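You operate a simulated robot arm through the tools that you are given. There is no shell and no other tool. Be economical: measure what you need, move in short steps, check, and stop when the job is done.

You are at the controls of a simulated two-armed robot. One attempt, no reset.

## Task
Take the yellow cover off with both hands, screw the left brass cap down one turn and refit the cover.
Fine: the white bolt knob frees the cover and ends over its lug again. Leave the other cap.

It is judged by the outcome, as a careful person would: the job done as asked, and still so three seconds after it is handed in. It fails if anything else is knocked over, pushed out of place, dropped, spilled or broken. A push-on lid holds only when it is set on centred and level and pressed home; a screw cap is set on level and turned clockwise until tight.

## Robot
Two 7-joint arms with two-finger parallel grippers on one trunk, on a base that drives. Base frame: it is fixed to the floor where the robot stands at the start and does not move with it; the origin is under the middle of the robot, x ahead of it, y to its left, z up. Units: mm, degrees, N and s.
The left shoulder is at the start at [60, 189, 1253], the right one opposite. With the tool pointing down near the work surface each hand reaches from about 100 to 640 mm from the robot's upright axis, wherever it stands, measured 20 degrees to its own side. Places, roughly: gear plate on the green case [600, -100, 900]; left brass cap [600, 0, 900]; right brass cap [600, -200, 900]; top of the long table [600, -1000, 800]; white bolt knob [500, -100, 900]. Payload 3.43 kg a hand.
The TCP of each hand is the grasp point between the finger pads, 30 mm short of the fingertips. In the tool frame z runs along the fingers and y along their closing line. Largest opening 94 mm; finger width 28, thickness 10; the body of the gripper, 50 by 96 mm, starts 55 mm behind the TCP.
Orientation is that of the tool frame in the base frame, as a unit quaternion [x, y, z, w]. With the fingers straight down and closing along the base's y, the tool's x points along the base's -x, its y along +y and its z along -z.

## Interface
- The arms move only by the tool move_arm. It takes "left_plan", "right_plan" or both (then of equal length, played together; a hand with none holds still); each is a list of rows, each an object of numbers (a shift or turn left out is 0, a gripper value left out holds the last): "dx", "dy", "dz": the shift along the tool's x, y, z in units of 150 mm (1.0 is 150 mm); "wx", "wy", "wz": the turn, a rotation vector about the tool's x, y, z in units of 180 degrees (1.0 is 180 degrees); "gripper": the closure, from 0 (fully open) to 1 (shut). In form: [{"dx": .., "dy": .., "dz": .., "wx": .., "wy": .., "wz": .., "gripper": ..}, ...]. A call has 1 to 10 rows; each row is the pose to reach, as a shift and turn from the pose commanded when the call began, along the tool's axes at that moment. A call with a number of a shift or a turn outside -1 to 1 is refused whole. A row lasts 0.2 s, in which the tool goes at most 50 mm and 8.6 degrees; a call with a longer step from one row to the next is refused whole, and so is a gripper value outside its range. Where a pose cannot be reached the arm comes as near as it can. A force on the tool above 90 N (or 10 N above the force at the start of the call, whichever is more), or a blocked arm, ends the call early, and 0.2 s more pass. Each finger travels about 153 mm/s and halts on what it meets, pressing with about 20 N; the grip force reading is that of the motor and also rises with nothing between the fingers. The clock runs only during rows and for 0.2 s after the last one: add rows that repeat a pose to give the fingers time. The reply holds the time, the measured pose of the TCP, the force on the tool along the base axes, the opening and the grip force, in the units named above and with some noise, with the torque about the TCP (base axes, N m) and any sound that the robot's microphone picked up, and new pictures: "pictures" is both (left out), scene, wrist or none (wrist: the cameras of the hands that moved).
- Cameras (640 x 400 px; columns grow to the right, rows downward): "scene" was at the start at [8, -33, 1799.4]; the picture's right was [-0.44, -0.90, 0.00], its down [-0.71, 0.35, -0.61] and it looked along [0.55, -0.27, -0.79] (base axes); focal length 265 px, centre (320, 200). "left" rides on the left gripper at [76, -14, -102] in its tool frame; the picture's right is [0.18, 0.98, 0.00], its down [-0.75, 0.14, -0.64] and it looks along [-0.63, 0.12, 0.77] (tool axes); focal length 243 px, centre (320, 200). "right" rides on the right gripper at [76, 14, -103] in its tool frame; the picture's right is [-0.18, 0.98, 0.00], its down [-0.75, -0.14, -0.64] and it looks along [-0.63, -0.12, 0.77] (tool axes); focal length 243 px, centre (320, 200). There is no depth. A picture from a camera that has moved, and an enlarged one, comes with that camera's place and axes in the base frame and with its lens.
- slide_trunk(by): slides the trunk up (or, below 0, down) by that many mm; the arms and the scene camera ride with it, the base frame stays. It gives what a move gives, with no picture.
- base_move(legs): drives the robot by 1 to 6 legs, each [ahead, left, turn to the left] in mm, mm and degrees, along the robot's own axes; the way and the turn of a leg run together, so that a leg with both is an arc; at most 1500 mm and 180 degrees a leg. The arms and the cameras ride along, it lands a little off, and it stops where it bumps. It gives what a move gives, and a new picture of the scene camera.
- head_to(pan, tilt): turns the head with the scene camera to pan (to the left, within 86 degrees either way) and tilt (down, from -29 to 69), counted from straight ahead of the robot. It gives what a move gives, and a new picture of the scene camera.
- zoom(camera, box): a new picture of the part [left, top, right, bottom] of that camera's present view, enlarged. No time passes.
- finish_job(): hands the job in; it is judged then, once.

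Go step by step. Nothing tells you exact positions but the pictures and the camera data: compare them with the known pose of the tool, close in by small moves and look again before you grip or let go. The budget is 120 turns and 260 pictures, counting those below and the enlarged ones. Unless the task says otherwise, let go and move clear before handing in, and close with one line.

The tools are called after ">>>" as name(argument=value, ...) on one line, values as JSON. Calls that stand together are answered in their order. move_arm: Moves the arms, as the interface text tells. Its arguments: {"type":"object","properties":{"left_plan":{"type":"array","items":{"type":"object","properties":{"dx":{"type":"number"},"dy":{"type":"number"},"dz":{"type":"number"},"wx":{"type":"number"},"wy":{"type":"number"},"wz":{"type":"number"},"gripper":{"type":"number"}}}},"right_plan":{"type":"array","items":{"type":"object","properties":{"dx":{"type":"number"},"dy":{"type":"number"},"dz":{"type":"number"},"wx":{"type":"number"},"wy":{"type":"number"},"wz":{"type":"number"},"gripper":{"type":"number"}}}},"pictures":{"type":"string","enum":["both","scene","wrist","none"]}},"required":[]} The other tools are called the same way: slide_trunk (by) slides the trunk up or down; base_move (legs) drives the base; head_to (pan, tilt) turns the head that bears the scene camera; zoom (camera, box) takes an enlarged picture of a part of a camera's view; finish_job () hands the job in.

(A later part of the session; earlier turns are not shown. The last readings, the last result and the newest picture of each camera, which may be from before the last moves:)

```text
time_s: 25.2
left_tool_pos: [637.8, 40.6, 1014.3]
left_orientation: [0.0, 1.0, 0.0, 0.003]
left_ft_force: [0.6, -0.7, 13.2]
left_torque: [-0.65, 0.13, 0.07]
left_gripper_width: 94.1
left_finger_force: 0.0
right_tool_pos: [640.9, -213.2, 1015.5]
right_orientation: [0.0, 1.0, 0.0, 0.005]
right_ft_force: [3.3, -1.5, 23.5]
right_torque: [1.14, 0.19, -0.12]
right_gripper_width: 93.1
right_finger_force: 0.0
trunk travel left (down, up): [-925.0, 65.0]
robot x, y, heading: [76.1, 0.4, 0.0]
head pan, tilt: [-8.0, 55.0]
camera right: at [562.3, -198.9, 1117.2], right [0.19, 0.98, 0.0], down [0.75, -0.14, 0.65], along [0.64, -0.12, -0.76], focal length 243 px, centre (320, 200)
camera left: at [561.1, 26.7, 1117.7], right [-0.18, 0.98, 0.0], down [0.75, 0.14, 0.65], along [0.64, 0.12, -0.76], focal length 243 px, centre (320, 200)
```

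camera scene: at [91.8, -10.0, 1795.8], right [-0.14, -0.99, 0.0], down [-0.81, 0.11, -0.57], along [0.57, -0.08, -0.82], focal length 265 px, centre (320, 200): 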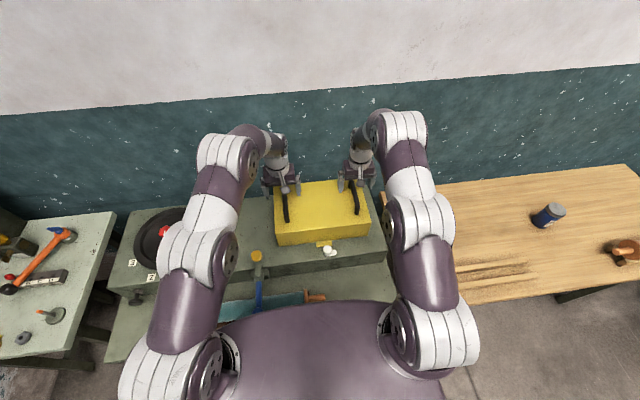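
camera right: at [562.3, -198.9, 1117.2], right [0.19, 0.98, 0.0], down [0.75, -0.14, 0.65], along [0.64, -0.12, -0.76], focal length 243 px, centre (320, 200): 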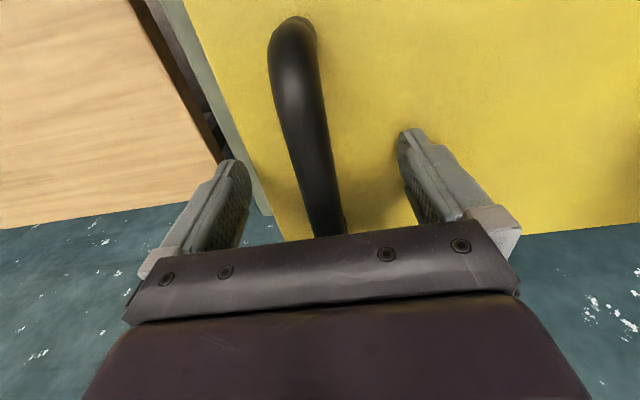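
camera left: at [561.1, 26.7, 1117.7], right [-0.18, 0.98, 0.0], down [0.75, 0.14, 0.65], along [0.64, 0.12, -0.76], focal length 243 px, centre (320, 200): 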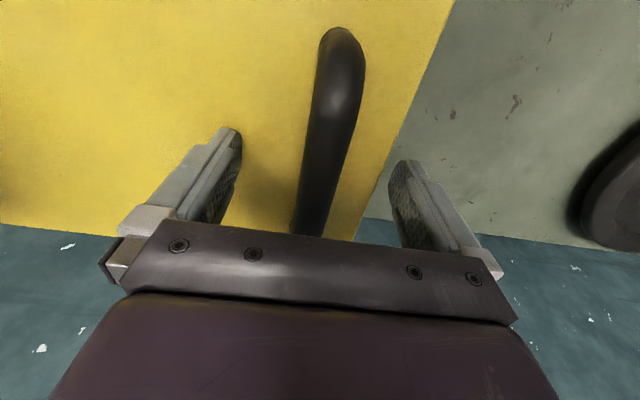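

The fingertips just touch the cover top, so its top is at about z 984. I raise 8 mm and close on both handles.

>>> move_arm(left_plan=[{"dz": -0.06}, {"dz": -0.06, "gripper": 0.5}, {"dz": -0.06, "gripper": 1}, {"dz": -0.06, "gripper": 1}, {"dz": -0.06, "gripper": 1}, {"dz": -0.06, "gripper": 1}], right_plan=[{"dz": -0.06}, {"dz": -0.06, "gripper": 0.5}, {"dz": -0.06, "gripper": 1}, {"dz": -0.06, "gripper": 1}, {"dz": -0.06, "gripper": 1}, {"dz": -0.06, "gripper": 1}], pictures="wrist")

```text
time_s: 26.6
left_tool_pos: [641.7, 38.2, 1019.9]
left_orientation: [0.001, 1.0, 0.0, 0.0]
left_ft_force: [-1.3, -39.5, -6.5]
left_torque: [0.32, -0.43, -0.08]
left_gripper_width: 25.2
left_finger_force: 19.6
right_tool_pos: [641.3, -212.6, 1017.8]
right_orientation: [0.0, 1.0, 0.0, -0.001]
right_ft_force: [0.2, 40.3, -6.1]
right_torque: [-0.43, 0.47, -0.13]
right_gripper_width: 25.5
right_finger_force: 19.5
trunk travel left (down, up): [-925.0, 65.0]
robot x, y, heading: [77.9, -4.1, 0.0]
head pan, tilt: [-8.0, 55.0]
camera right: at [564.5, -198.9, 1121.6], right [0.18, 0.98, 0.0], down [0.75, -0.14, 0.64], along [0.63, -0.12, -0.77], focal length 243 px, centre (320, 200)
camera left: at [564.8, 25.6, 1123.5], right [-0.18, 0.98, 0.0], down [0.75, 0.14, 0.64], along [0.63, 0.12, -0.77], focal length 243 px, centre (320, 200)
```

right: 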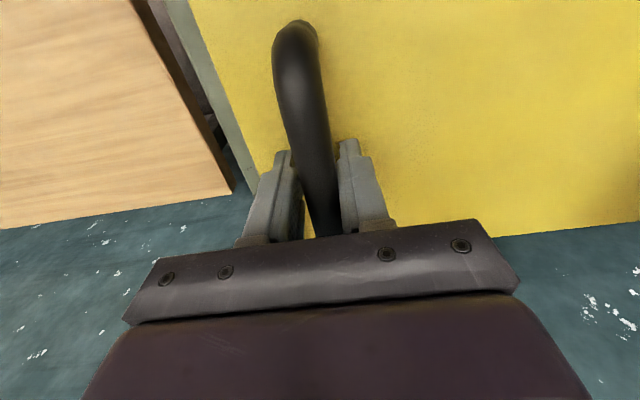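
left: 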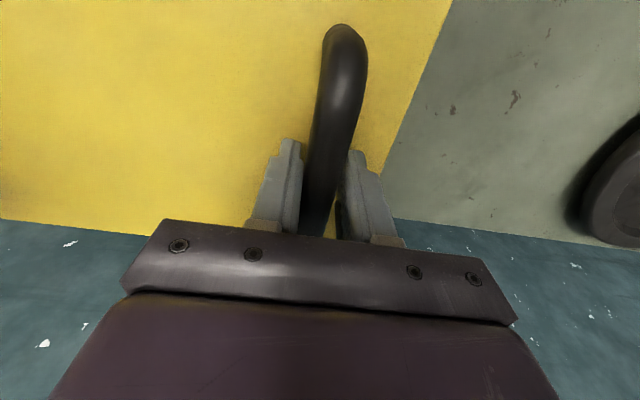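

Both handles are held, but the hands pull apart with about 40 N. I relax them inward a couple of mm.

>>> move_arm(left_plan=[{"dy": -0.012}, {"dy": -0.012}], right_plan=[{"dy": 0.012}, {"dy": 0.012}], pictures="none")

```text
time_s: 27.2
left_tool_pos: [639.9, 37.3, 1019.7]
left_orientation: [0.001, 1.0, 0.0, 0.001]
left_ft_force: [0.3, -35.7, -3.6]
left_torque: [0.28, -0.24, -0.03]
left_gripper_width: 22.5
left_finger_force: 20.0
right_tool_pos: [641.2, -212.7, 1019.2]
right_orientation: [0.0, 1.0, 0.0, 0.0]
right_ft_force: [0.2, 36.1, -6.3]
right_torque: [-0.39, 0.35, -0.07]
right_gripper_width: 22.6
right_finger_force: 20.1
trunk travel left (down, up): [-925.0, 65.0]
robot x, y, heading: [81.0, 0.8, 0.1]
head pan, tilt: [-8.0, 55.0]
```

Still only the inner fingers bear; a bit further inward.

>>> move_arm(left_plan=[{"dy": -0.012}, {"dy": -0.012}], right_plan=[{"dy": 0.012}, {"dy": 0.012}], pictures="none")

```text
time_s: 27.8
left_tool_pos: [640.9, 38.9, 1021.3]
left_orientation: [0.0, 1.0, 0.002, 0.0]
left_ft_force: [2.3, -3.4, 5.1]
left_torque: [0.06, 0.15, -0.17]
left_gripper_width: 22.5
left_finger_force: 19.7
right_tool_pos: [642.4, -211.2, 1018.7]
right_orientation: [0.001, 1.0, -0.001, 0.0]
right_ft_force: [0.6, 4.5, -8.1]
right_torque: [-0.08, 0.32, -0.11]
right_gripper_width: 22.6
right_finger_force: 19.8
trunk travel left (down, up): [-925.0, 65.0]
robot x, y, heading: [80.7, -3.4, -0.2]
head pan, tilt: [-8.0, 55.0]
```

The grip is now balanced at 22.5 mm on both. I lift 20 mm slowly and check.

>>> move_arm(left_plan=[{"dz": -0.03}, {"dz": -0.06}, {"dz": -0.1}, {"dz": -0.14}, {"dz": -0.14}], right_plan=[{"dz": -0.03}, {"dz": -0.06}, {"dz": -0.1}, {"dz": -0.14}, {"dz": -0.14}])

```text
time_s: 29.0
left_tool_pos: [640.8, 37.8, 1041.0]
left_orientation: [-0.001, 1.0, 0.0, -0.001]
left_ft_force: [-0.4, 27.0, -6.1]
left_torque: [-0.15, 0.31, -0.11]
left_gripper_width: 22.6
left_finger_force: 20.2
right_tool_pos: [641.8, -210.8, 1040.3]
right_orientation: [0.001, 1.0, 0.001, 0.001]
right_ft_force: [0.5, -27.0, -6.3]
right_torque: [0.26, -0.33, -0.08]
right_gripper_width: 22.4
right_finger_force: 20.2
trunk travel left (down, up): [-925.0, 65.0]
robot x, y, heading: [79.3, -0.4, 0.1]
head pan, tilt: [-8.0, 55.0]
camera scene: at [94.0, -10.4, 1795.8], right [-0.14, -0.99, 0.0], down [-0.81, 0.11, -0.57], along [0.57, -0.08, -0.82], focal length 265 px, centre (320, 200)
camera right: at [564.9, -196.9, 1142.7], right [0.19, 0.98, 0.0], down [0.75, -0.14, 0.64], along [0.63, -0.12, -0.77], focal length 243 px, centre (320, 200)
camera left: at [565.1, 23.9, 1143.7], right [-0.18, 0.98, 0.0], down [0.76, 0.14, 0.64], along [0.63, 0.12, -0.77], focal length 243 px, centre (320, 200)
```

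scene: 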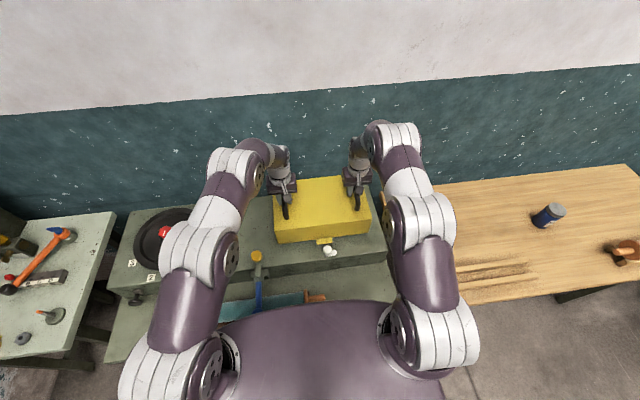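
right: 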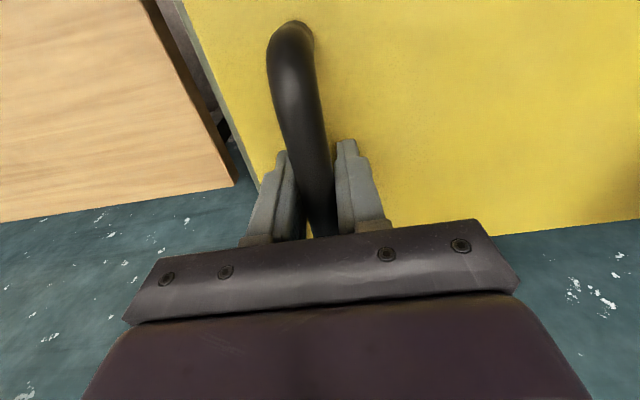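
left: 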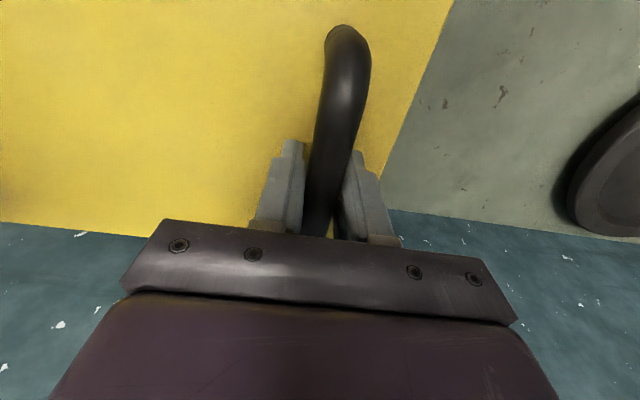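

The cover is up, about 6 N on each hand. I ease the squeeze and lift another 120 mm.

>>> move_arm(left_plan=[{"dz": -0.1, "dy": 0.008}, {"dz": -0.2, "dy": 0.008}, {"dz": -0.3, "dy": 0.008}, {"dz": -0.4, "dy": 0.008}, {"dz": -0.5, "dy": 0.008}, {"dz": -0.6, "dy": 0.008}, {"dz": -0.7, "dy": 0.008}, {"dz": -0.8, "dy": 0.008}, {"dz": -0.8, "dy": 0.008}], right_plan=[{"dz": -0.1, "dy": -0.008}, {"dz": -0.2, "dy": -0.008}, {"dz": -0.3, "dy": -0.008}, {"dz": -0.4, "dy": -0.008}, {"dz": -0.5, "dy": -0.008}, {"dz": -0.6, "dy": -0.008}, {"dz": -0.7, "dy": -0.008}, {"dz": -0.8, "dy": -0.008}, {"dz": -0.8, "dy": -0.008}], pictures="scene")

>>> zoom(camera="scene", box=[240, 110, 400, 270])

```text
time_s: 31.0
left_tool_pos: [641.6, 37.8, 1160.9]
left_orientation: [0.0, 1.0, -0.001, 0.0]
left_ft_force: [-1.4, 19.1, -5.9]
left_torque: [-0.2, -0.2, -0.17]
left_gripper_width: 22.5
left_finger_force: 20.4
right_tool_pos: [641.8, -212.0, 1159.3]
right_orientation: [0.0, 1.0, 0.0, 0.0]
right_ft_force: [1.4, -18.5, -5.7]
right_torque: [0.17, 0.18, -0.09]
right_gripper_width: 22.0
right_finger_force: 20.5
trunk travel left (down, up): [-925.0, 65.0]
robot x, y, heading: [76.6, 1.8, 0.2]
head pan, tilt: [-8.0, 55.0]
camera scene: at [94.4, -10.3, 1795.8], right [-0.14, -0.99, 0.0], down [-0.81, 0.11, -0.57], along [0.57, -0.08, -0.82], focal length 265 px, centre (320, 200)
```

scene: 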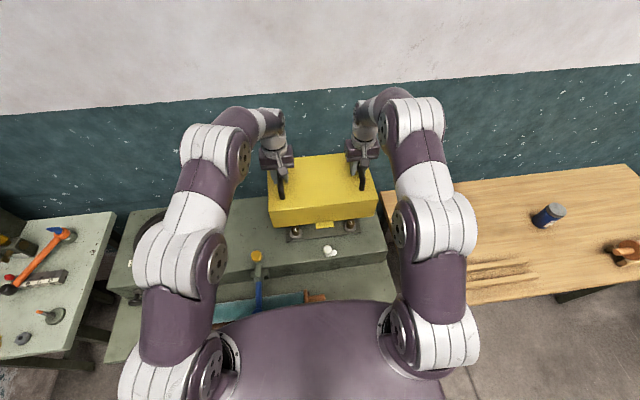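

```text
2.50 times, centred on (320, 190) of scene
camera zoom: at [94.4, -10.3, 1795.8], right [-0.14, -0.99, 0.0], down [-0.81, 0.11, -0.57], along [0.57, -0.08, -0.82], focal length 663 px, centre (320, 225)
```

zoom: 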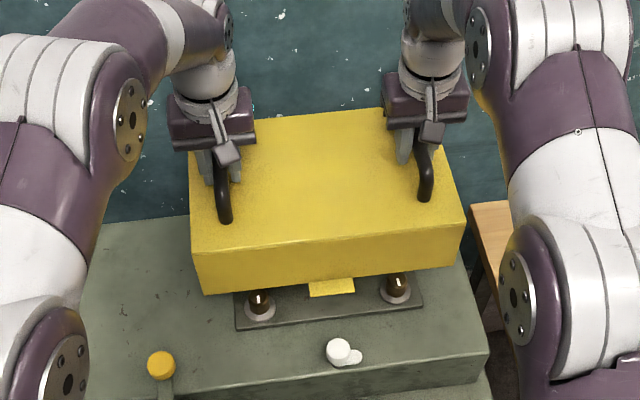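

Both brass caps and the plate are visible under the lifted cover. I back off 50 mm and drive 630 mm to the right, to hold it over the free part of the table.

>>> base_move(legs=[[-50, 0, 0], [0, -300, 0], [0, -330, 0]])

```text
time_s: 35.4
left_tool_pos: [591.1, -592.9, 1159.9]
left_orientation: [0.001, 1.0, 0.0, -0.001]
left_ft_force: [-1.6, 11.5, -6.7]
left_torque: [-0.08, -0.01, -0.15]
left_gripper_width: 22.0
left_finger_force: 20.3
right_tool_pos: [591.3, -841.6, 1160.7]
right_orientation: [0.0, 1.0, -0.001, 0.0]
right_ft_force: [0.8, -9.7, -6.4]
right_torque: [0.08, 0.01, -0.14]
right_gripper_width: 22.2
right_finger_force: 19.6
trunk travel left (down, up): [-925.0, 65.0]
robot x, y, heading: [30.5, -634.6, -0.2]
head pan, tilt: [-8.0, 55.0]
camera scene: at [43.8, -639.1, 1795.8], right [-0.14, -0.99, 0.0], down [-0.81, 0.11, -0.57], along [0.57, -0.08, -0.82], focal length 265 px, centre (320, 200)
```

scene: 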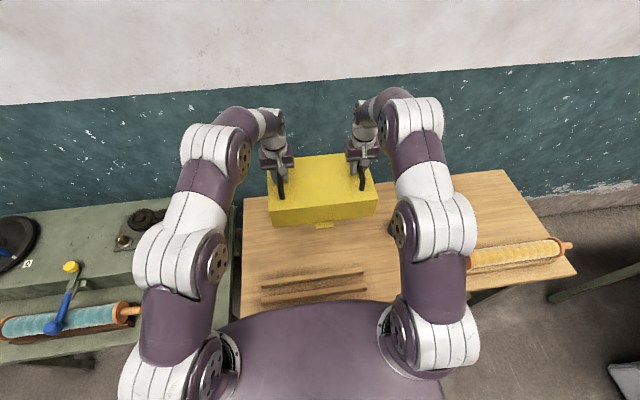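

The sticks are in front and clear. I lower the cover toward the table, first by 150 mm.

>>> move_arm(left_plan=[{"dz": 0.12}, {"dz": 0.24}, {"dz": 0.36}, {"dz": 0.48}, {"dz": 0.6}, {"dz": 0.72}, {"dz": 0.84}, {"dz": 0.96}, {"dz": 1.0}, {"dz": 1.0}], right_plan=[{"dz": 0.12}, {"dz": 0.24}, {"dz": 0.36}, {"dz": 0.48}, {"dz": 0.6}, {"dz": 0.72}, {"dz": 0.84}, {"dz": 0.96}, {"dz": 1.0}, {"dz": 1.0}])

```text
time_s: 37.5
left_tool_pos: [591.2, -594.4, 1010.4]
left_orientation: [0.001, 1.0, 0.0, 0.0]
left_ft_force: [-0.7, 1.6, -6.5]
left_torque: [-0.03, -0.09, -0.16]
left_gripper_width: 22.3
left_finger_force: 19.6
right_tool_pos: [590.4, -843.1, 1008.6]
right_orientation: [0.001, 1.0, 0.0, 0.0]
right_ft_force: [1.5, -1.4, -7.3]
right_torque: [-0.02, 0.01, -0.2]
right_gripper_width: 22.1
right_finger_force: 20.1
trunk travel left (down, up): [-925.0, 65.0]
robot x, y, heading: [30.9, -632.0, -0.1]
head pan, tilt: [-8.0, 55.0]
camera scene: at [43.6, -641.8, 1795.8], right [-0.14, -0.99, 0.0], down [-0.81, 0.12, -0.57], along [0.57, -0.08, -0.82], focal length 265 px, centre (320, 200)
camera right: at [514.0, -829.6, 1112.3], right [0.19, 0.98, 0.0], down [0.75, -0.14, 0.64], along [0.63, -0.12, -0.77], focal length 243 px, centre (320, 200)
camera left: at [515.2, -608.4, 1114.0], right [-0.18, 0.98, 0.0], down [0.75, 0.14, 0.64], along [0.63, 0.12, -0.77], focal length 243 px, centre (320, 200)
```

scene: 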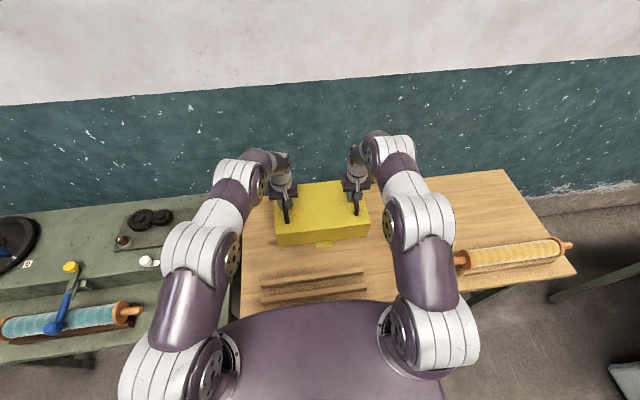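
right: 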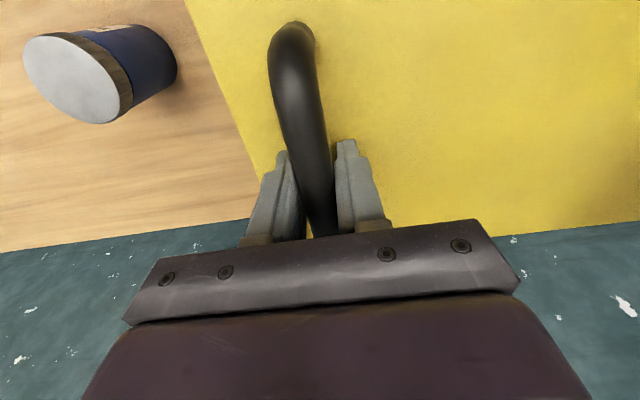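
left: 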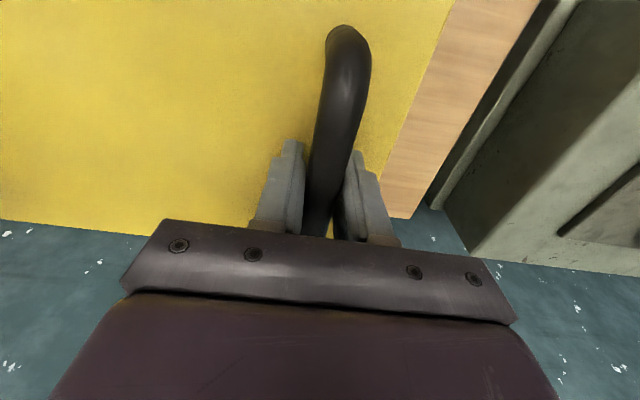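

The jar is clear by several cm. I lower slowly until it touches the table.

>>> move_arm(left_plan=[{"dz": 0.1}, {"dz": 0.2}, {"dz": 0.28}, {"dz": 0.32}, {"dz": 0.36}, {"dz": 0.36}], right_plan=[{"dz": 0.1}, {"dz": 0.2}, {"dz": 0.28}, {"dz": 0.32}, {"dz": 0.36}, {"dz": 0.36}], pictures="scene")

```text
time_s: 39.0
left_tool_pos: [590.8, -594.0, 956.3]
left_orientation: [0.001, 1.0, 0.0, 0.0]
left_ft_force: [-0.8, 2.3, -7.1]
left_torque: [0.03, -0.15, -0.16]
left_gripper_width: 22.5
left_finger_force: 20.3
right_tool_pos: [591.2, -844.2, 953.6]
right_orientation: [0.002, 1.0, 0.0, 0.0]
right_ft_force: [1.3, -2.6, -6.6]
right_torque: [0.04, 0.11, -0.12]
right_gripper_width: 22.3
right_finger_force: 19.8
trunk travel left (down, up): [-925.0, 65.0]
robot x, y, heading: [30.6, -629.6, -0.3]
head pan, tilt: [-8.0, 55.0]
camera scene: at [43.7, -641.9, 1795.8], right [-0.14, -0.99, 0.0], down [-0.81, 0.12, -0.57], along [0.57, -0.08, -0.82], focal length 265 px, centre (320, 200)
```

scene: 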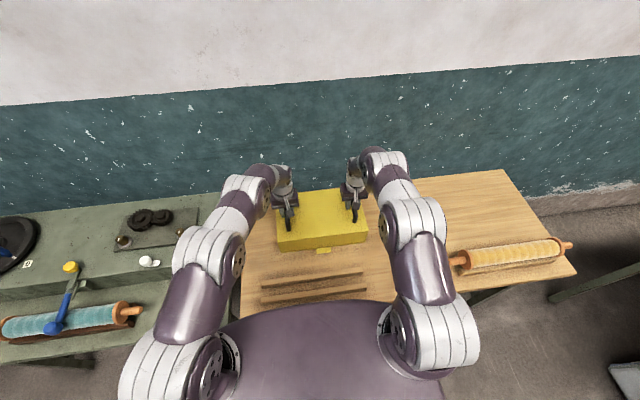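

Not touching yet; I continue in small steps.

>>> move_arm(left_plan=[{"dz": 0.02}, {"dz": 0.04}, {"dz": 0.06}, {"dz": 0.08}, {"dz": 0.08}], right_plan=[{"dz": 0.02}, {"dz": 0.04}, {"dz": 0.06}, {"dz": 0.08}, {"dz": 0.08}], pictures="none")

```text
time_s: 40.1
left_tool_pos: [590.2, -594.0, 944.9]
left_orientation: [0.001, 1.0, 0.0, -0.001]
left_ft_force: [-1.3, 3.4, -6.9]
left_torque: [0.0, -0.14, -0.18]
left_gripper_width: 22.3
left_finger_force: 20.1
right_tool_pos: [590.3, -844.5, 943.2]
right_orientation: [0.001, 1.0, 0.0, 0.0]
right_ft_force: [1.8, -3.7, -6.5]
right_torque: [0.07, 0.13, -0.16]
right_gripper_width: 22.3
right_finger_force: 19.6
trunk travel left (down, up): [-925.0, 65.0]
robot x, y, heading: [28.8, -630.9, -0.0]
head pan, tilt: [-8.0, 55.0]
```

>>> move_arm(left_plan=[{"dz": 0.02}, {"dz": 0.04}, {"dz": 0.06}, {"dz": 0.08}, {"dz": 0.08}], right_plan=[{"dz": 0.02}, {"dz": 0.04}, {"dz": 0.06}, {"dz": 0.08}, {"dz": 0.08}], pictures="scene")

>>> zoom(camera="scene", box=[240, 170, 400, 270])

```text
time_s: 41.4
left_tool_pos: [589.2, -594.3, 935.1]
left_orientation: [0.0, 1.0, 0.0, 0.003]
left_ft_force: [6.8, 6.4, 15.7]
left_torque: [-0.06, 0.05, -0.11]
left_gripper_width: 22.5
left_finger_force: 19.8
right_tool_pos: [589.7, -845.7, 936.1]
right_orientation: [0.001, 1.0, 0.0, 0.004]
right_ft_force: [4.4, -12.2, 24.3]
right_torque: [0.27, 0.33, -0.22]
right_gripper_width: 22.2
right_finger_force: 19.5
trunk travel left (down, up): [-925.0, 65.0]
robot x, y, heading: [30.6, -629.4, -0.2]
head pan, tilt: [-8.0, 55.0]
camera scene: at [38.2, -641.7, 1796.2], right [-0.14, -0.99, 0.0], down [-0.81, 0.12, -0.58], along [0.57, -0.08, -0.82], focal length 265 px, centre (320, 200)
```

scene: 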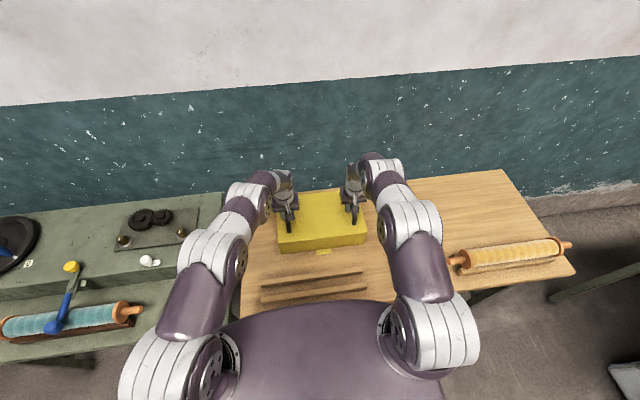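

```text
4.00 times, centred on (320, 220) of scene
camera zoom: at [38.2, -641.7, 1796.2], right [-0.14, -0.99, 0.0], down [-0.81, 0.12, -0.58], along [0.57, -0.08, -0.82], focal length 1061 px, centre (320, 120)
```

zoom: 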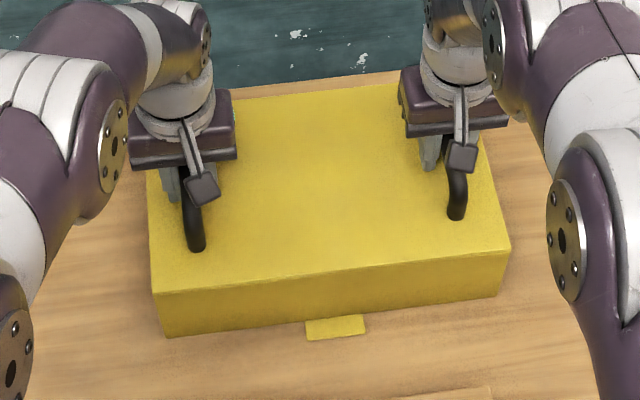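

It rests on the table. I ease off, open both grippers and rise clear.

>>> move_arm(left_plan=[{"dz": -0.015}, {"dz": -0.015, "gripper": 0.7}, {"dz": -0.015, "gripper": 0}, {"dz": -0.015, "gripper": 0}, {"dz": -0.015, "gripper": 0}, {"dz": -0.2}, {"dz": -0.45}, {"dz": -0.7}, {"dz": -0.95}, {"dz": -1.0}], right_plan=[{"dz": -0.015}, {"dz": -0.015, "gripper": 0.7}, {"dz": -0.015, "gripper": 0}, {"dz": -0.015, "gripper": 0}, {"dz": -0.015, "gripper": 0}, {"dz": -0.2}, {"dz": -0.45}, {"dz": -0.7}, {"dz": -0.95}, {"dz": -1.0}], pictures="scene")

```text
time_s: 43.5
left_tool_pos: [590.3, -593.9, 1082.4]
left_orientation: [0.001, 1.0, -0.001, 0.001]
left_ft_force: [-1.2, 0.1, 0.1]
left_torque: [0.03, 0.0, -0.01]
left_gripper_width: 93.9
left_finger_force: 0.0
right_tool_pos: [588.2, -843.2, 1083.2]
right_orientation: [0.001, 1.0, 0.001, 0.0]
right_ft_force: [0.8, 0.3, -0.4]
right_torque: [0.01, -0.02, -0.01]
right_gripper_width: 94.2
right_finger_force: 0.1
trunk travel left (down, up): [-925.0, 65.0]
robot x, y, heading: [30.9, -631.6, -0.2]
head pan, tilt: [-8.0, 55.0]
camera scene: at [41.2, -641.5, 1795.8], right [-0.14, -0.99, 0.0], down [-0.81, 0.12, -0.57], along [0.57, -0.08, -0.82], focal length 265 px, centre (320, 200)
```

scene: 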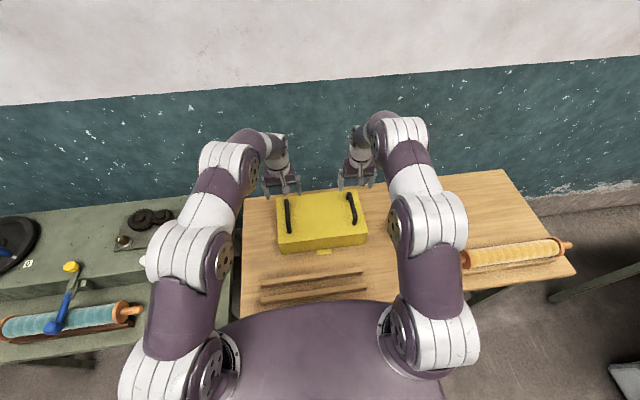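

The cover stands safely on the table. I drive back to the case.

>>> base_move(legs=[[0, 310, 0], [0, 320, 0], [50, 0, 0]])

>>> zoom(camera="scene", box=[240, 170, 400, 270])

```text
time_s: 47.9
left_tool_pos: [636.0, 33.7, 1087.6]
left_orientation: [0.003, 1.0, 0.0, 0.004]
left_ft_force: [-0.7, -0.8, 0.5]
left_torque: [0.04, -0.05, 0.02]
left_gripper_width: 94.1
left_finger_force: 0.0
right_tool_pos: [634.2, -215.0, 1085.2]
right_orientation: [0.002, 1.0, 0.001, 0.003]
right_ft_force: [-0.5, -0.3, 0.1]
right_torque: [0.0, -0.06, 0.01]
right_gripper_width: 93.9
right_finger_force: 0.2
trunk travel left (down, up): [-925.0, 65.0]
robot x, y, heading: [83.4, -0.3, -0.4]
head pan, tilt: [-8.0, 55.0]
camera scene: at [82.4, -11.8, 1796.0], right [-0.14, -0.99, 0.0], down [-0.81, 0.12, -0.58], along [0.57, -0.08, -0.82], focal length 265 px, centre (320, 200)
```

scene: 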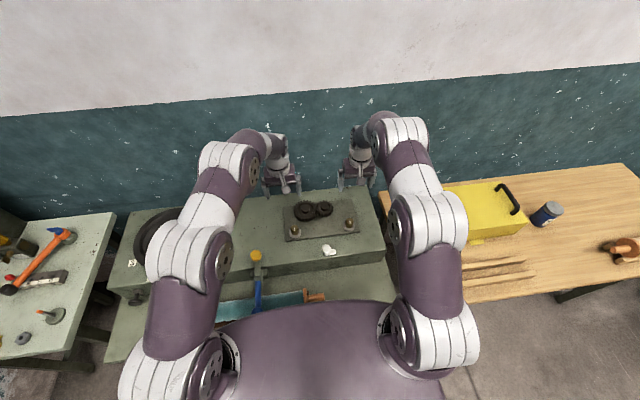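

```text
4.00 times, centred on (320, 220) of scene
camera zoom: at [82.4, -11.8, 1796.0], right [-0.14, -0.99, 0.0], down [-0.81, 0.12, -0.58], along [0.57, -0.08, -0.82], focal length 1061 px, centre (320, 120)
```

zoom: 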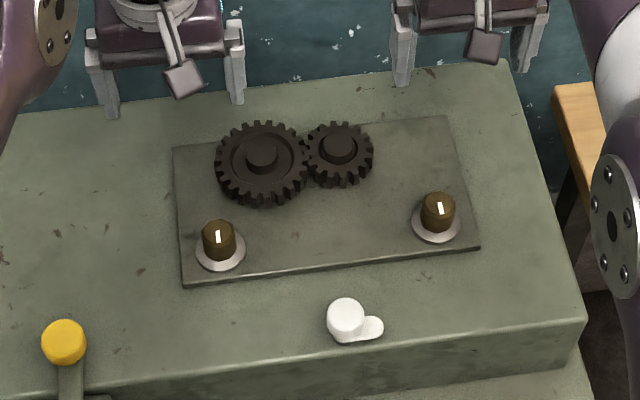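

The two brass caps each have a white mark on top. I move the left hand above the left cap near (576,15) to look closer.

>>> move_arm(left_plan=[{"dx": 0.2, "dy": -0.07}, {"dx": 0.4, "dy": -0.13}, {"dx": 0.45, "dy": -0.13, "dz": 0.2}, {"dx": 0.45, "dy": -0.13, "dz": 0.3}, {"dx": 0.45, "dy": -0.13, "dz": 0.3}], pictures="wrist")

>>> zoom(camera="left", box=[240, 60, 400, 180])

```text
time_s: 49.1
left_tool_pos: [573.7, 16.3, 1038.4]
left_orientation: [0.003, 1.0, 0.0, 0.001]
left_ft_force: [0.5, 0.3, 0.1]
left_torque: [0.02, 0.0, -0.02]
left_gripper_width: 94.0
left_finger_force: 0.0
right_tool_pos: [638.4, -215.1, 1082.8]
right_orientation: [0.002, 1.0, 0.0, 0.002]
right_ft_force: [-0.9, -0.4, 0.0]
right_torque: [0.0, -0.01, -0.03]
right_gripper_width: 94.1
right_finger_force: 0.1
trunk travel left (down, up): [-925.0, 65.0]
robot x, y, heading: [76.7, 4.3, -0.4]
head pan, tilt: [-8.0, 55.0]
camera left: at [497.0, 2.2, 1141.6], right [-0.18, 0.98, 0.0], down [0.75, 0.14, 0.64], along [0.63, 0.11, -0.76], focal length 243 px, centre (320, 200)
```

left: 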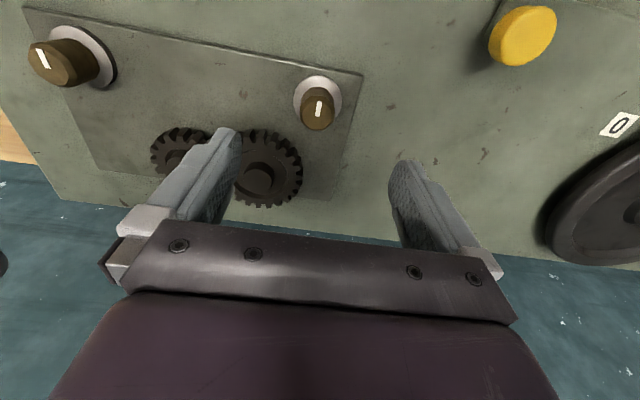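

```text
3.33 times, centred on (320, 120) of left
camera zoom: at [497.0, 2.2, 1141.6], right [-0.18, 0.98, 0.0], down [0.75, 0.14, 0.64], along [0.63, 0.11, -0.76], focal length 809 px, centre (320, 467)
```

zoom: 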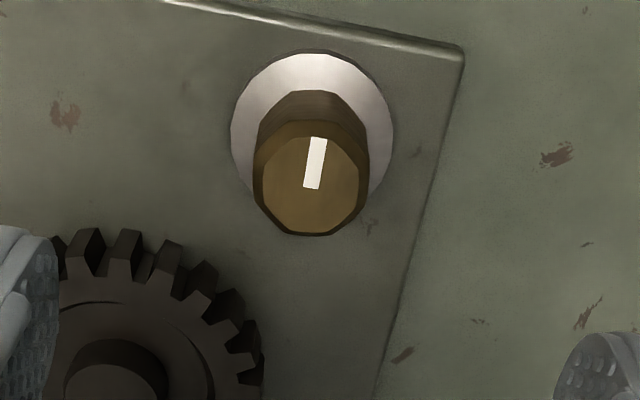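

The cap's axis is at about (578,13), its top at z≈927, its mark pointing toward the robot. I centre over it and pre-turn the hand anticlockwise for a long clockwise stroke.

>>> move_arm(left_plan=[{"dx": -0.029, "dy": -0.022, "wz": -0.0475}, {"dx": -0.029, "dy": -0.022, "wz": -0.095}, {"dx": -0.029, "dy": -0.022, "wz": -0.1425}, {"dx": -0.029, "dy": -0.022, "wz": -0.19}, {"dx": -0.029, "dy": -0.022, "wz": -0.2375}, {"dx": -0.029, "dy": -0.022, "wz": -0.285}, {"dx": -0.029, "dy": -0.022, "wz": -0.3325}, {"dx": -0.029, "dy": -0.022, "wz": -0.38}, {"dx": -0.029, "dy": -0.022, "wz": -0.4275}, {"dx": -0.029, "dy": -0.022, "wz": -0.475}], pictures="wrist")

```text
time_s: 51.3
left_tool_pos: [578.5, 12.4, 1037.1]
left_orientation: [-0.678, 0.735, -0.001, 0.0]
left_ft_force: [0.5, 0.0, 0.5]
left_torque: [-0.02, 0.0, -0.01]
left_gripper_width: 93.9
left_finger_force: 0.1
right_tool_pos: [639.8, -213.7, 1083.3]
right_orientation: [0.003, 1.0, 0.0, 0.001]
right_ft_force: [-1.0, -0.8, -0.3]
right_torque: [0.02, 0.0, -0.03]
right_gripper_width: 94.0
right_finger_force: 0.0
trunk travel left (down, up): [-925.0, 65.0]
robot x, y, heading: [79.8, -1.0, -0.5]
head pan, tilt: [-8.0, 55.0]
camera left: at [586.3, -64.1, 1141.1], right [-0.99, -0.1, 0.0], down [-0.08, 0.76, 0.64], along [-0.07, 0.64, -0.77], focal length 243 px, centre (320, 200)
```

left: 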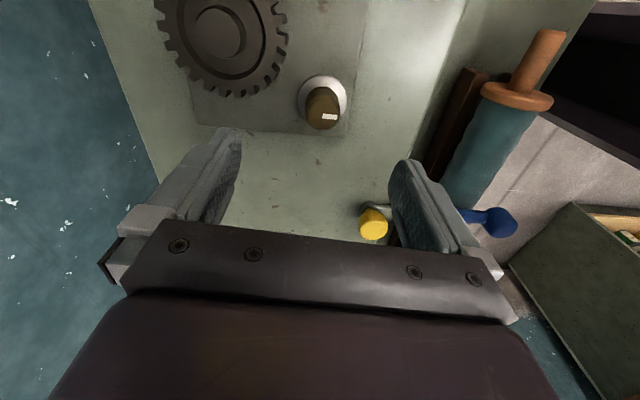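

I part-close to 60 mm to stay clear of the gear, then descend over the cap.

>>> move_arm(left_plan=[{"gripper": 0.36}, {"gripper": 0.36, "dz": 0.15}, {"gripper": 0.36, "dz": 0.3, "dx": -0.006}, {"gripper": 0.36, "dz": 0.45, "dx": -0.006}, {"gripper": 0.36, "dz": 0.6, "dx": -0.006}, {"gripper": 0.36, "dz": 0.68, "dx": -0.006}, {"gripper": 0.36, "dz": 0.727, "dx": -0.006}, {"gripper": 0.36, "dz": 0.727, "dx": -0.006}], pictures="wrist")

>>> zoom(camera="left", box=[220, 100, 420, 240])

```text
time_s: 53.1
left_tool_pos: [578.7, 13.8, 932.6]
left_orientation: [-0.677, 0.736, -0.004, 0.004]
left_ft_force: [-1.3, 4.3, 31.7]
left_torque: [-0.58, -1.36, 0.2]
left_gripper_width: 58.6
left_finger_force: 0.1
right_tool_pos: [637.4, -213.3, 1084.5]
right_orientation: [0.002, 1.0, -0.001, 0.002]
right_ft_force: [0.6, -0.1, 0.7]
right_torque: [-0.01, -0.01, -0.01]
right_gripper_width: 94.0
right_finger_force: 0.1
trunk travel left (down, up): [-925.0, 65.0]
robot x, y, heading: [83.8, -1.8, -0.2]
head pan, tilt: [-8.0, 55.0]
camera left: at [585.7, -63.1, 1036.0], right [-0.99, -0.1, -0.01], down [-0.08, 0.76, 0.64], along [-0.06, 0.64, -0.77], focal length 243 px, centre (320, 200)
```

left: 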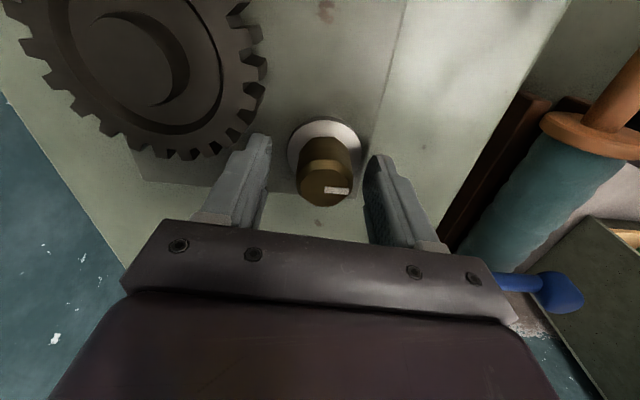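

```text
2.86 times, centred on (320, 170) of left
camera zoom: at [585.7, -63.1, 1036.0], right [-0.99, -0.1, -0.01], down [-0.08, 0.76, 0.64], along [-0.06, 0.64, -0.77], focal length 693 px, centre (320, 286)
```

zoom: 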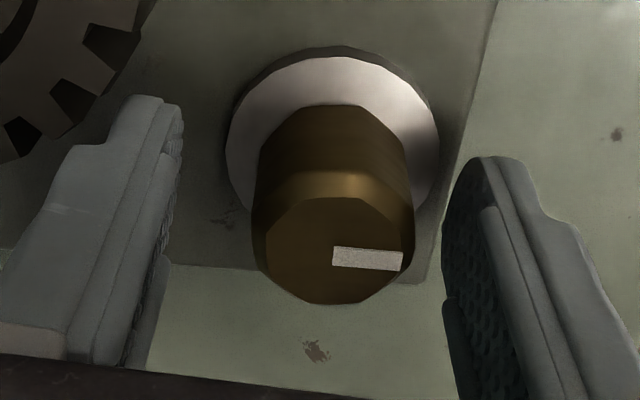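

A fingertip met the gear's edge. I go up, narrow the opening to 46 mm and come down again.

>>> move_arm(left_plan=[{"dz": -0.15}, {"dz": -0.25, "gripper": 0.51}, {"dz": -0.25, "gripper": 0.51}, {"dz": -0.15, "gripper": 0.51}, {"dz": -0.08, "gripper": 0.51}, {"dz": -0.03, "gripper": 0.51}, {"dz": 0, "gripper": 0.51}, {"dz": 0, "gripper": 0.51}], pictures="none")

>>> zoom(camera="left", box=[160, 40, 420, 240])

```text
time_s: 54.9
left_tool_pos: [580.1, 13.3, 928.5]
left_orientation: [-0.677, 0.736, -0.001, 0.0]
left_ft_force: [0.6, 0.0, 0.6]
left_torque: [0.02, 0.0, 0.04]
left_gripper_width: 46.0
left_finger_force: 0.0
right_tool_pos: [638.8, -213.9, 1081.8]
right_orientation: [0.003, 1.0, 0.0, 0.001]
right_ft_force: [0.5, -0.9, 1.0]
right_torque: [0.01, 0.0, -0.02]
right_gripper_width: 94.1
right_finger_force: 0.0
trunk travel left (down, up): [-925.0, 65.0]
robot x, y, heading: [81.8, 0.3, -0.5]
head pan, tilt: [-8.0, 55.0]
```

```text
2.00 times, centred on (290, 140) of left
camera zoom: at [586.4, -63.1, 1032.2], right [-0.99, -0.1, 0.0], down [-0.08, 0.76, 0.64], along [-0.06, 0.64, -0.77], focal length 485 px, centre (380, 320)
```

zoom: 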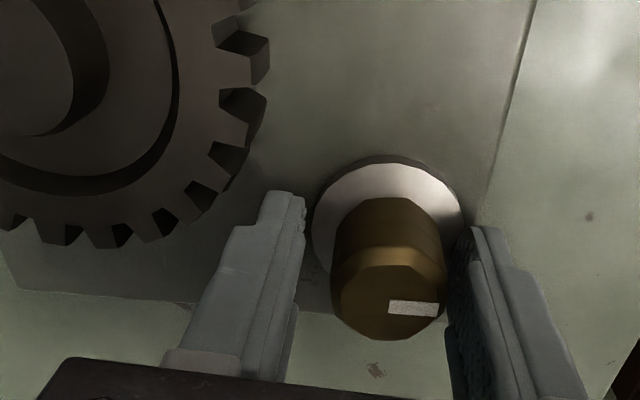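

Clear of the gear now. I shift 3 mm to centre on the cap and close.

>>> move_arm(left_plan=[{"dy": 0.02}, {"dy": 0.02}, {"dy": 0.02, "gripper": 0.75}, {"dy": 0.02, "gripper": 1}, {"dy": 0.02, "gripper": 1}, {"dy": 0.02, "gripper": 1}], pictures="none")

>>> zoom(camera="left", box=[220, 100, 420, 240])

```text
time_s: 56.3
left_tool_pos: [576.2, 14.0, 927.8]
left_orientation: [-0.676, 0.737, 0.0, 0.001]
left_ft_force: [2.7, 0.2, 2.2]
left_torque: [-0.27, 0.41, -0.05]
left_gripper_width: 31.7
left_finger_force: 45.2
right_tool_pos: [640.0, -214.4, 1082.0]
right_orientation: [0.002, 1.0, 0.0, 0.002]
right_ft_force: [0.1, 0.4, -0.1]
right_torque: [0.04, 0.03, 0.0]
right_gripper_width: 94.0
right_finger_force: 0.0
trunk travel left (down, up): [-925.0, 65.0]
robot x, y, heading: [79.2, -1.7, -0.3]
head pan, tilt: [-8.0, 55.0]
```

```text
2.86 times, centred on (320, 170) of left
camera zoom: at [584.0, -63.0, 1032.1], right [-0.99, -0.1, 0.0], down [-0.08, 0.76, 0.64], along [-0.06, 0.64, -0.77], focal length 693 px, centre (320, 286)
```

zoom: 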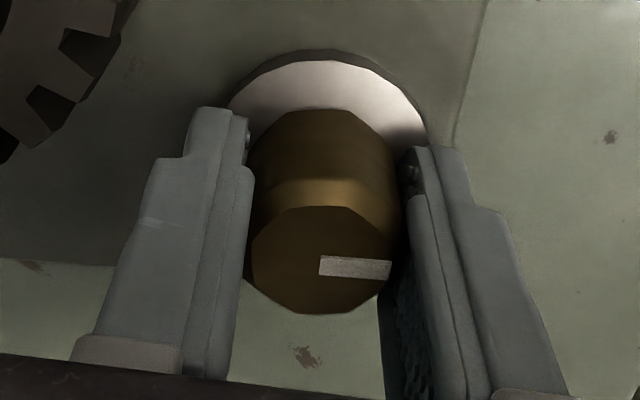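

Held at 31.7 mm with little side load. Turning clockwise 85°.

>>> move_arm(left_plan=[{"wz": 0.0475}, {"wz": 0.095}, {"wz": 0.1425}, {"wz": 0.19}, {"wz": 0.2375}, {"wz": 0.285}, {"wz": 0.3325}, {"wz": 0.38}, {"wz": 0.4275}, {"wz": 0.475}], pictures="none")

>>> zoom(camera="left", box=[220, 100, 420, 240])

```text
time_s: 58.5
left_tool_pos: [575.7, 14.4, 928.4]
left_orientation: [0.005, 1.0, 0.0, 0.0]
left_ft_force: [5.7, -0.2, 9.4]
left_torque: [0.0, 0.96, 0.04]
left_gripper_width: 31.6
left_finger_force: 44.7
right_tool_pos: [640.1, -213.3, 1080.3]
right_orientation: [0.003, 1.0, 0.001, 0.001]
right_ft_force: [0.2, -0.3, -0.3]
right_torque: [0.0, 0.0, 0.04]
right_gripper_width: 93.9
right_finger_force: 0.0
trunk travel left (down, up): [-925.0, 65.0]
robot x, y, heading: [81.1, -0.3, -0.3]
head pan, tilt: [-8.0, 55.0]
```

```text
2.86 times, centred on (320, 170) of left
camera zoom: at [499.8, 0.4, 1031.8], right [-0.18, 0.98, 0.0], down [0.75, 0.14, 0.64], along [0.63, 0.11, -0.77], focal length 693 px, centre (320, 286)
```

zoom: 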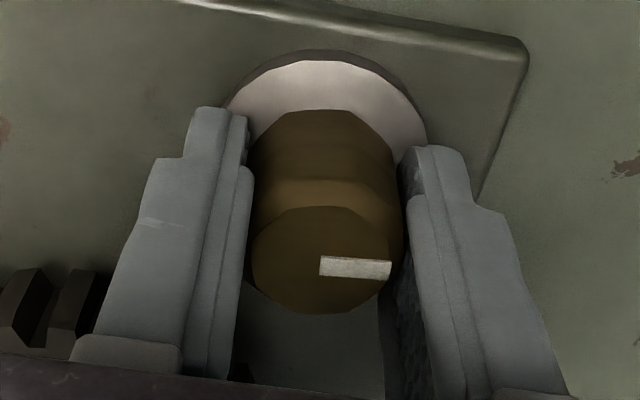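

The cap turns with the hand. Another 86° clockwise.

>>> move_arm(left_plan=[{"wz": 0.0475}, {"wz": 0.095}, {"wz": 0.1425}, {"wz": 0.19}, {"wz": 0.2375}, {"wz": 0.285}, {"wz": 0.3325}, {"wz": 0.38}, {"wz": 0.4275}, {"wz": 0.475}], pictures="none")

>>> zoom(camera="left", box=[220, 100, 420, 240])

```text
time_s: 60.7
left_tool_pos: [575.9, 14.1, 929.2]
left_orientation: [0.681, 0.732, 0.0, 0.0]
left_ft_force: [8.0, -2.5, 6.1]
left_torque: [-1.16, -0.03, 0.0]
left_gripper_width: 31.6
left_finger_force: 45.4
right_tool_pos: [641.2, -214.5, 1081.9]
right_orientation: [0.003, 1.0, 0.001, 0.0]
right_ft_force: [1.7, -0.4, -0.3]
right_torque: [0.0, -0.02, -0.01]
right_gripper_width: 94.0
right_finger_force: 0.1
trunk travel left (down, up): [-925.0, 65.0]
robot x, y, heading: [81.1, 2.2, -0.4]
head pan, tilt: [-8.0, 55.0]
```

```text
2.86 times, centred on (320, 170) of left
camera zoom: at [556.6, 89.0, 1031.9], right [0.97, 0.25, 0.0], down [0.19, -0.74, 0.64], along [0.16, -0.62, -0.77], focal length 693 px, centre (320, 286)
```

zoom: 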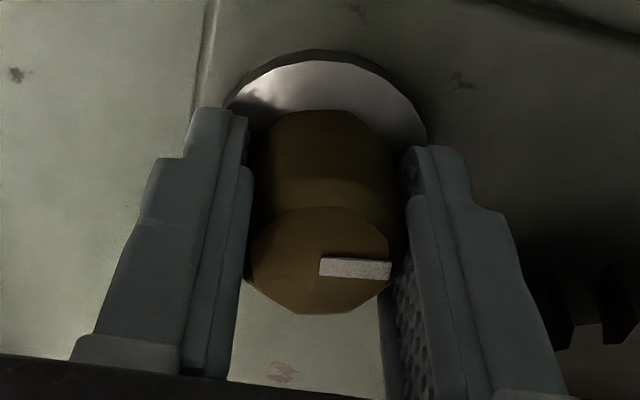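

171° done, the mark following. I add 9° more, open, rise, and swing the hand back for a second stroke.

>>> move_arm(left_plan=[{"wz": 0.04}, {"wz": 0.05}, {"wz": 0.05}, {"wz": 0.05, "gripper": 0.51}, {"wz": 0.05, "gripper": 0.51}, {"wz": 0.05, "dz": -0.15}, {"wz": 0.05, "dz": -0.35}, {"wz": 0.01, "dz": -0.35}, {"wz": -0.0375, "dz": -0.35}, {"wz": -0.085, "dz": -0.35}], pictures="wrist")

>>> zoom(camera="left", box=[220, 60, 420, 200])

```text
time_s: 62.9
left_tool_pos: [576.3, 14.3, 980.3]
left_orientation: [0.576, 0.817, 0.0, 0.001]
left_ft_force: [0.6, -0.4, 0.2]
left_torque: [-0.02, 0.0, 0.02]
left_gripper_width: 46.0
left_finger_force: 0.1
right_tool_pos: [639.4, -213.2, 1082.9]
right_orientation: [0.002, 1.0, 0.001, 0.001]
right_ft_force: [0.8, -1.0, -0.6]
right_torque: [-0.01, 0.0, -0.03]
right_gripper_width: 93.8
right_finger_force: 0.1
trunk travel left (down, up): [-925.0, 65.0]
robot x, y, heading: [82.6, -1.7, -0.3]
head pan, tilt: [-8.0, 55.0]
camera left: at [536.2, 81.2, 1084.5], right [0.86, 0.5, 0.0], down [0.39, -0.66, 0.64], along [0.32, -0.55, -0.77], focal length 243 px, centre (320, 200)
```

left: 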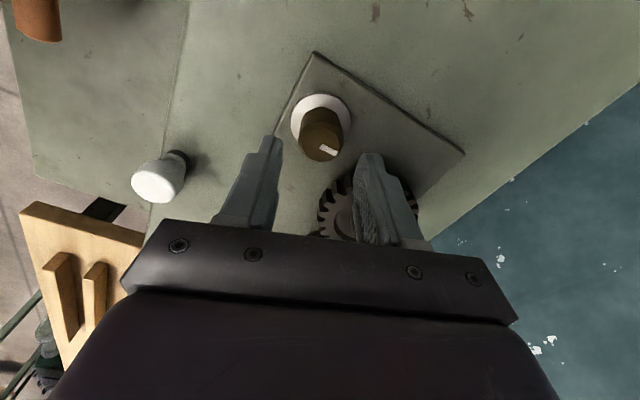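

```text
2.86 times, centred on (320, 130) of left
camera zoom: at [536.2, 81.2, 1084.5], right [0.86, 0.5, 0.0], down [0.39, -0.66, 0.64], along [0.32, -0.55, -0.77], focal length 693 px, centre (320, 400)
```

zoom: 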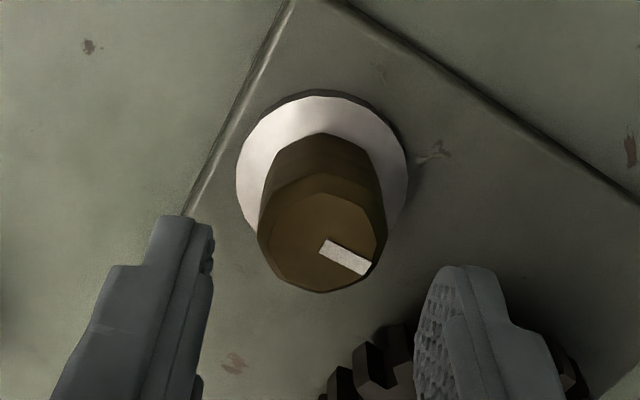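

The mark now points away from the robot: half a turn done. I swing the hand back.

>>> move_arm(left_plan=[{"wz": -0.0475}, {"wz": -0.095}, {"wz": -0.1425}, {"wz": -0.19}, {"wz": -0.2375}, {"wz": -0.285}, {"wz": -0.3325}, {"wz": -0.38}, {"wz": -0.4275}, {"wz": -0.475}], pictures="none")

>>> move_arm(left_plan=[{"wz": -0.0475}, {"wz": -0.095}, {"wz": -0.1425}, {"wz": -0.19}, {"wz": -0.2375}, {"wz": -0.285}, {"wz": -0.3325}, {"wz": -0.37}, {"wz": -0.39}, {"wz": -0.39}], pictures="wrist")

```text
time_s: 65.1
left_tool_pos: [575.8, 13.0, 981.4]
left_orientation: [-0.132, 0.991, 0.0, 0.002]
left_ft_force: [0.1, 0.5, -0.1]
left_torque: [0.0, 0.02, 0.01]
left_gripper_width: 46.2
left_finger_force: 0.1
right_tool_pos: [640.7, -213.8, 1082.4]
right_orientation: [0.003, 1.0, 0.0, 0.001]
right_ft_force: [0.6, -0.7, 0.3]
right_torque: [0.05, -0.01, 0.0]
right_gripper_width: 94.2
right_finger_force: 0.1
trunk travel left (down, up): [-925.0, 65.0]
robot x, y, heading: [80.1, -2.8, -0.2]
head pan, tilt: [-8.0, 55.0]
```

```text
time_s: 67.3
left_tool_pos: [575.7, 13.9, 982.1]
left_orientation: [-0.678, 0.735, -0.001, 0.0]
left_ft_force: [-0.4, 0.5, 0.7]
left_torque: [-0.01, -0.02, 0.02]
left_gripper_width: 46.2
left_finger_force: 0.0
right_tool_pos: [639.5, -214.2, 1082.5]
right_orientation: [0.003, 1.0, 0.0, 0.001]
right_ft_force: [0.4, 0.4, -0.5]
right_torque: [-0.02, 0.04, -0.02]
right_gripper_width: 94.1
right_finger_force: 0.0
trunk travel left (down, up): [-925.0, 65.0]
robot x, y, heading: [81.6, 3.4, -0.3]
head pan, tilt: [-8.0, 55.0]
camera left: at [583.6, -63.0, 1084.4], right [-0.99, -0.1, 0.0], down [-0.08, 0.76, 0.64], along [-0.06, 0.64, -0.77], focal length 243 px, centre (320, 200)
```

left: 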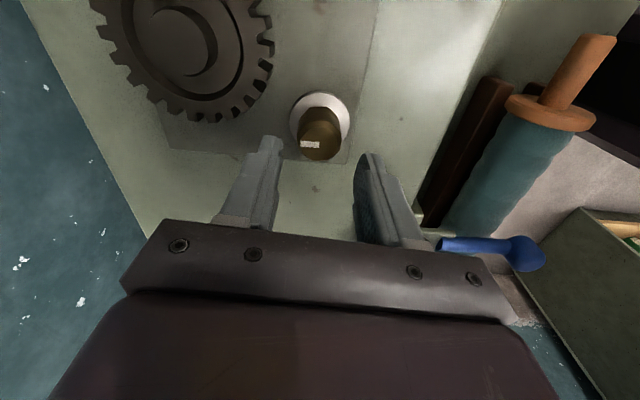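

Centred over the cap. I go down 53 mm and grip again.

>>> move_arm(left_plan=[{"dz": 0.1}, {"dz": 0.2}, {"dz": 0.3}, {"dz": 0.355}, {"dz": 0.355}, {"dz": 0.355, "gripper": 0.75}, {"dz": 0.355, "gripper": 1}, {"dz": 0.355, "gripper": 1}, {"dz": 0.355, "gripper": 1}], pictures="none")

>>> zoom(camera="left", box=[220, 100, 420, 240])

```text
time_s: 69.3
left_tool_pos: [576.3, 13.5, 928.5]
left_orientation: [-0.677, 0.736, -0.001, 0.001]
left_ft_force: [1.0, -0.4, -0.9]
left_torque: [-0.05, 0.13, 0.0]
left_gripper_width: 31.6
left_finger_force: 44.4
right_tool_pos: [640.9, -214.2, 1081.8]
right_orientation: [0.003, 1.0, -0.001, 0.001]
right_ft_force: [0.3, 0.3, -0.6]
right_torque: [-0.02, 0.0, 0.0]
right_gripper_width: 94.0
right_finger_force: 0.0
trunk travel left (down, up): [-925.0, 65.0]
robot x, y, heading: [84.9, -2.7, -0.4]
head pan, tilt: [-8.0, 55.0]
```

```text
2.86 times, centred on (320, 170) of left
camera zoom: at [584.1, -63.0, 1030.9], right [-0.99, -0.1, 0.0], down [-0.08, 0.76, 0.64], along [-0.06, 0.64, -0.77], focal length 693 px, centre (320, 286)
```

zoom: 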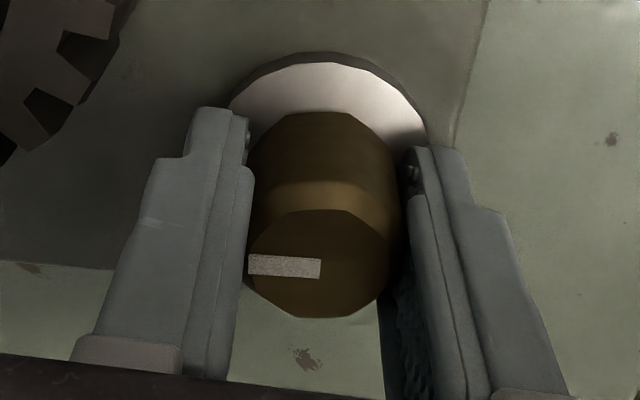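

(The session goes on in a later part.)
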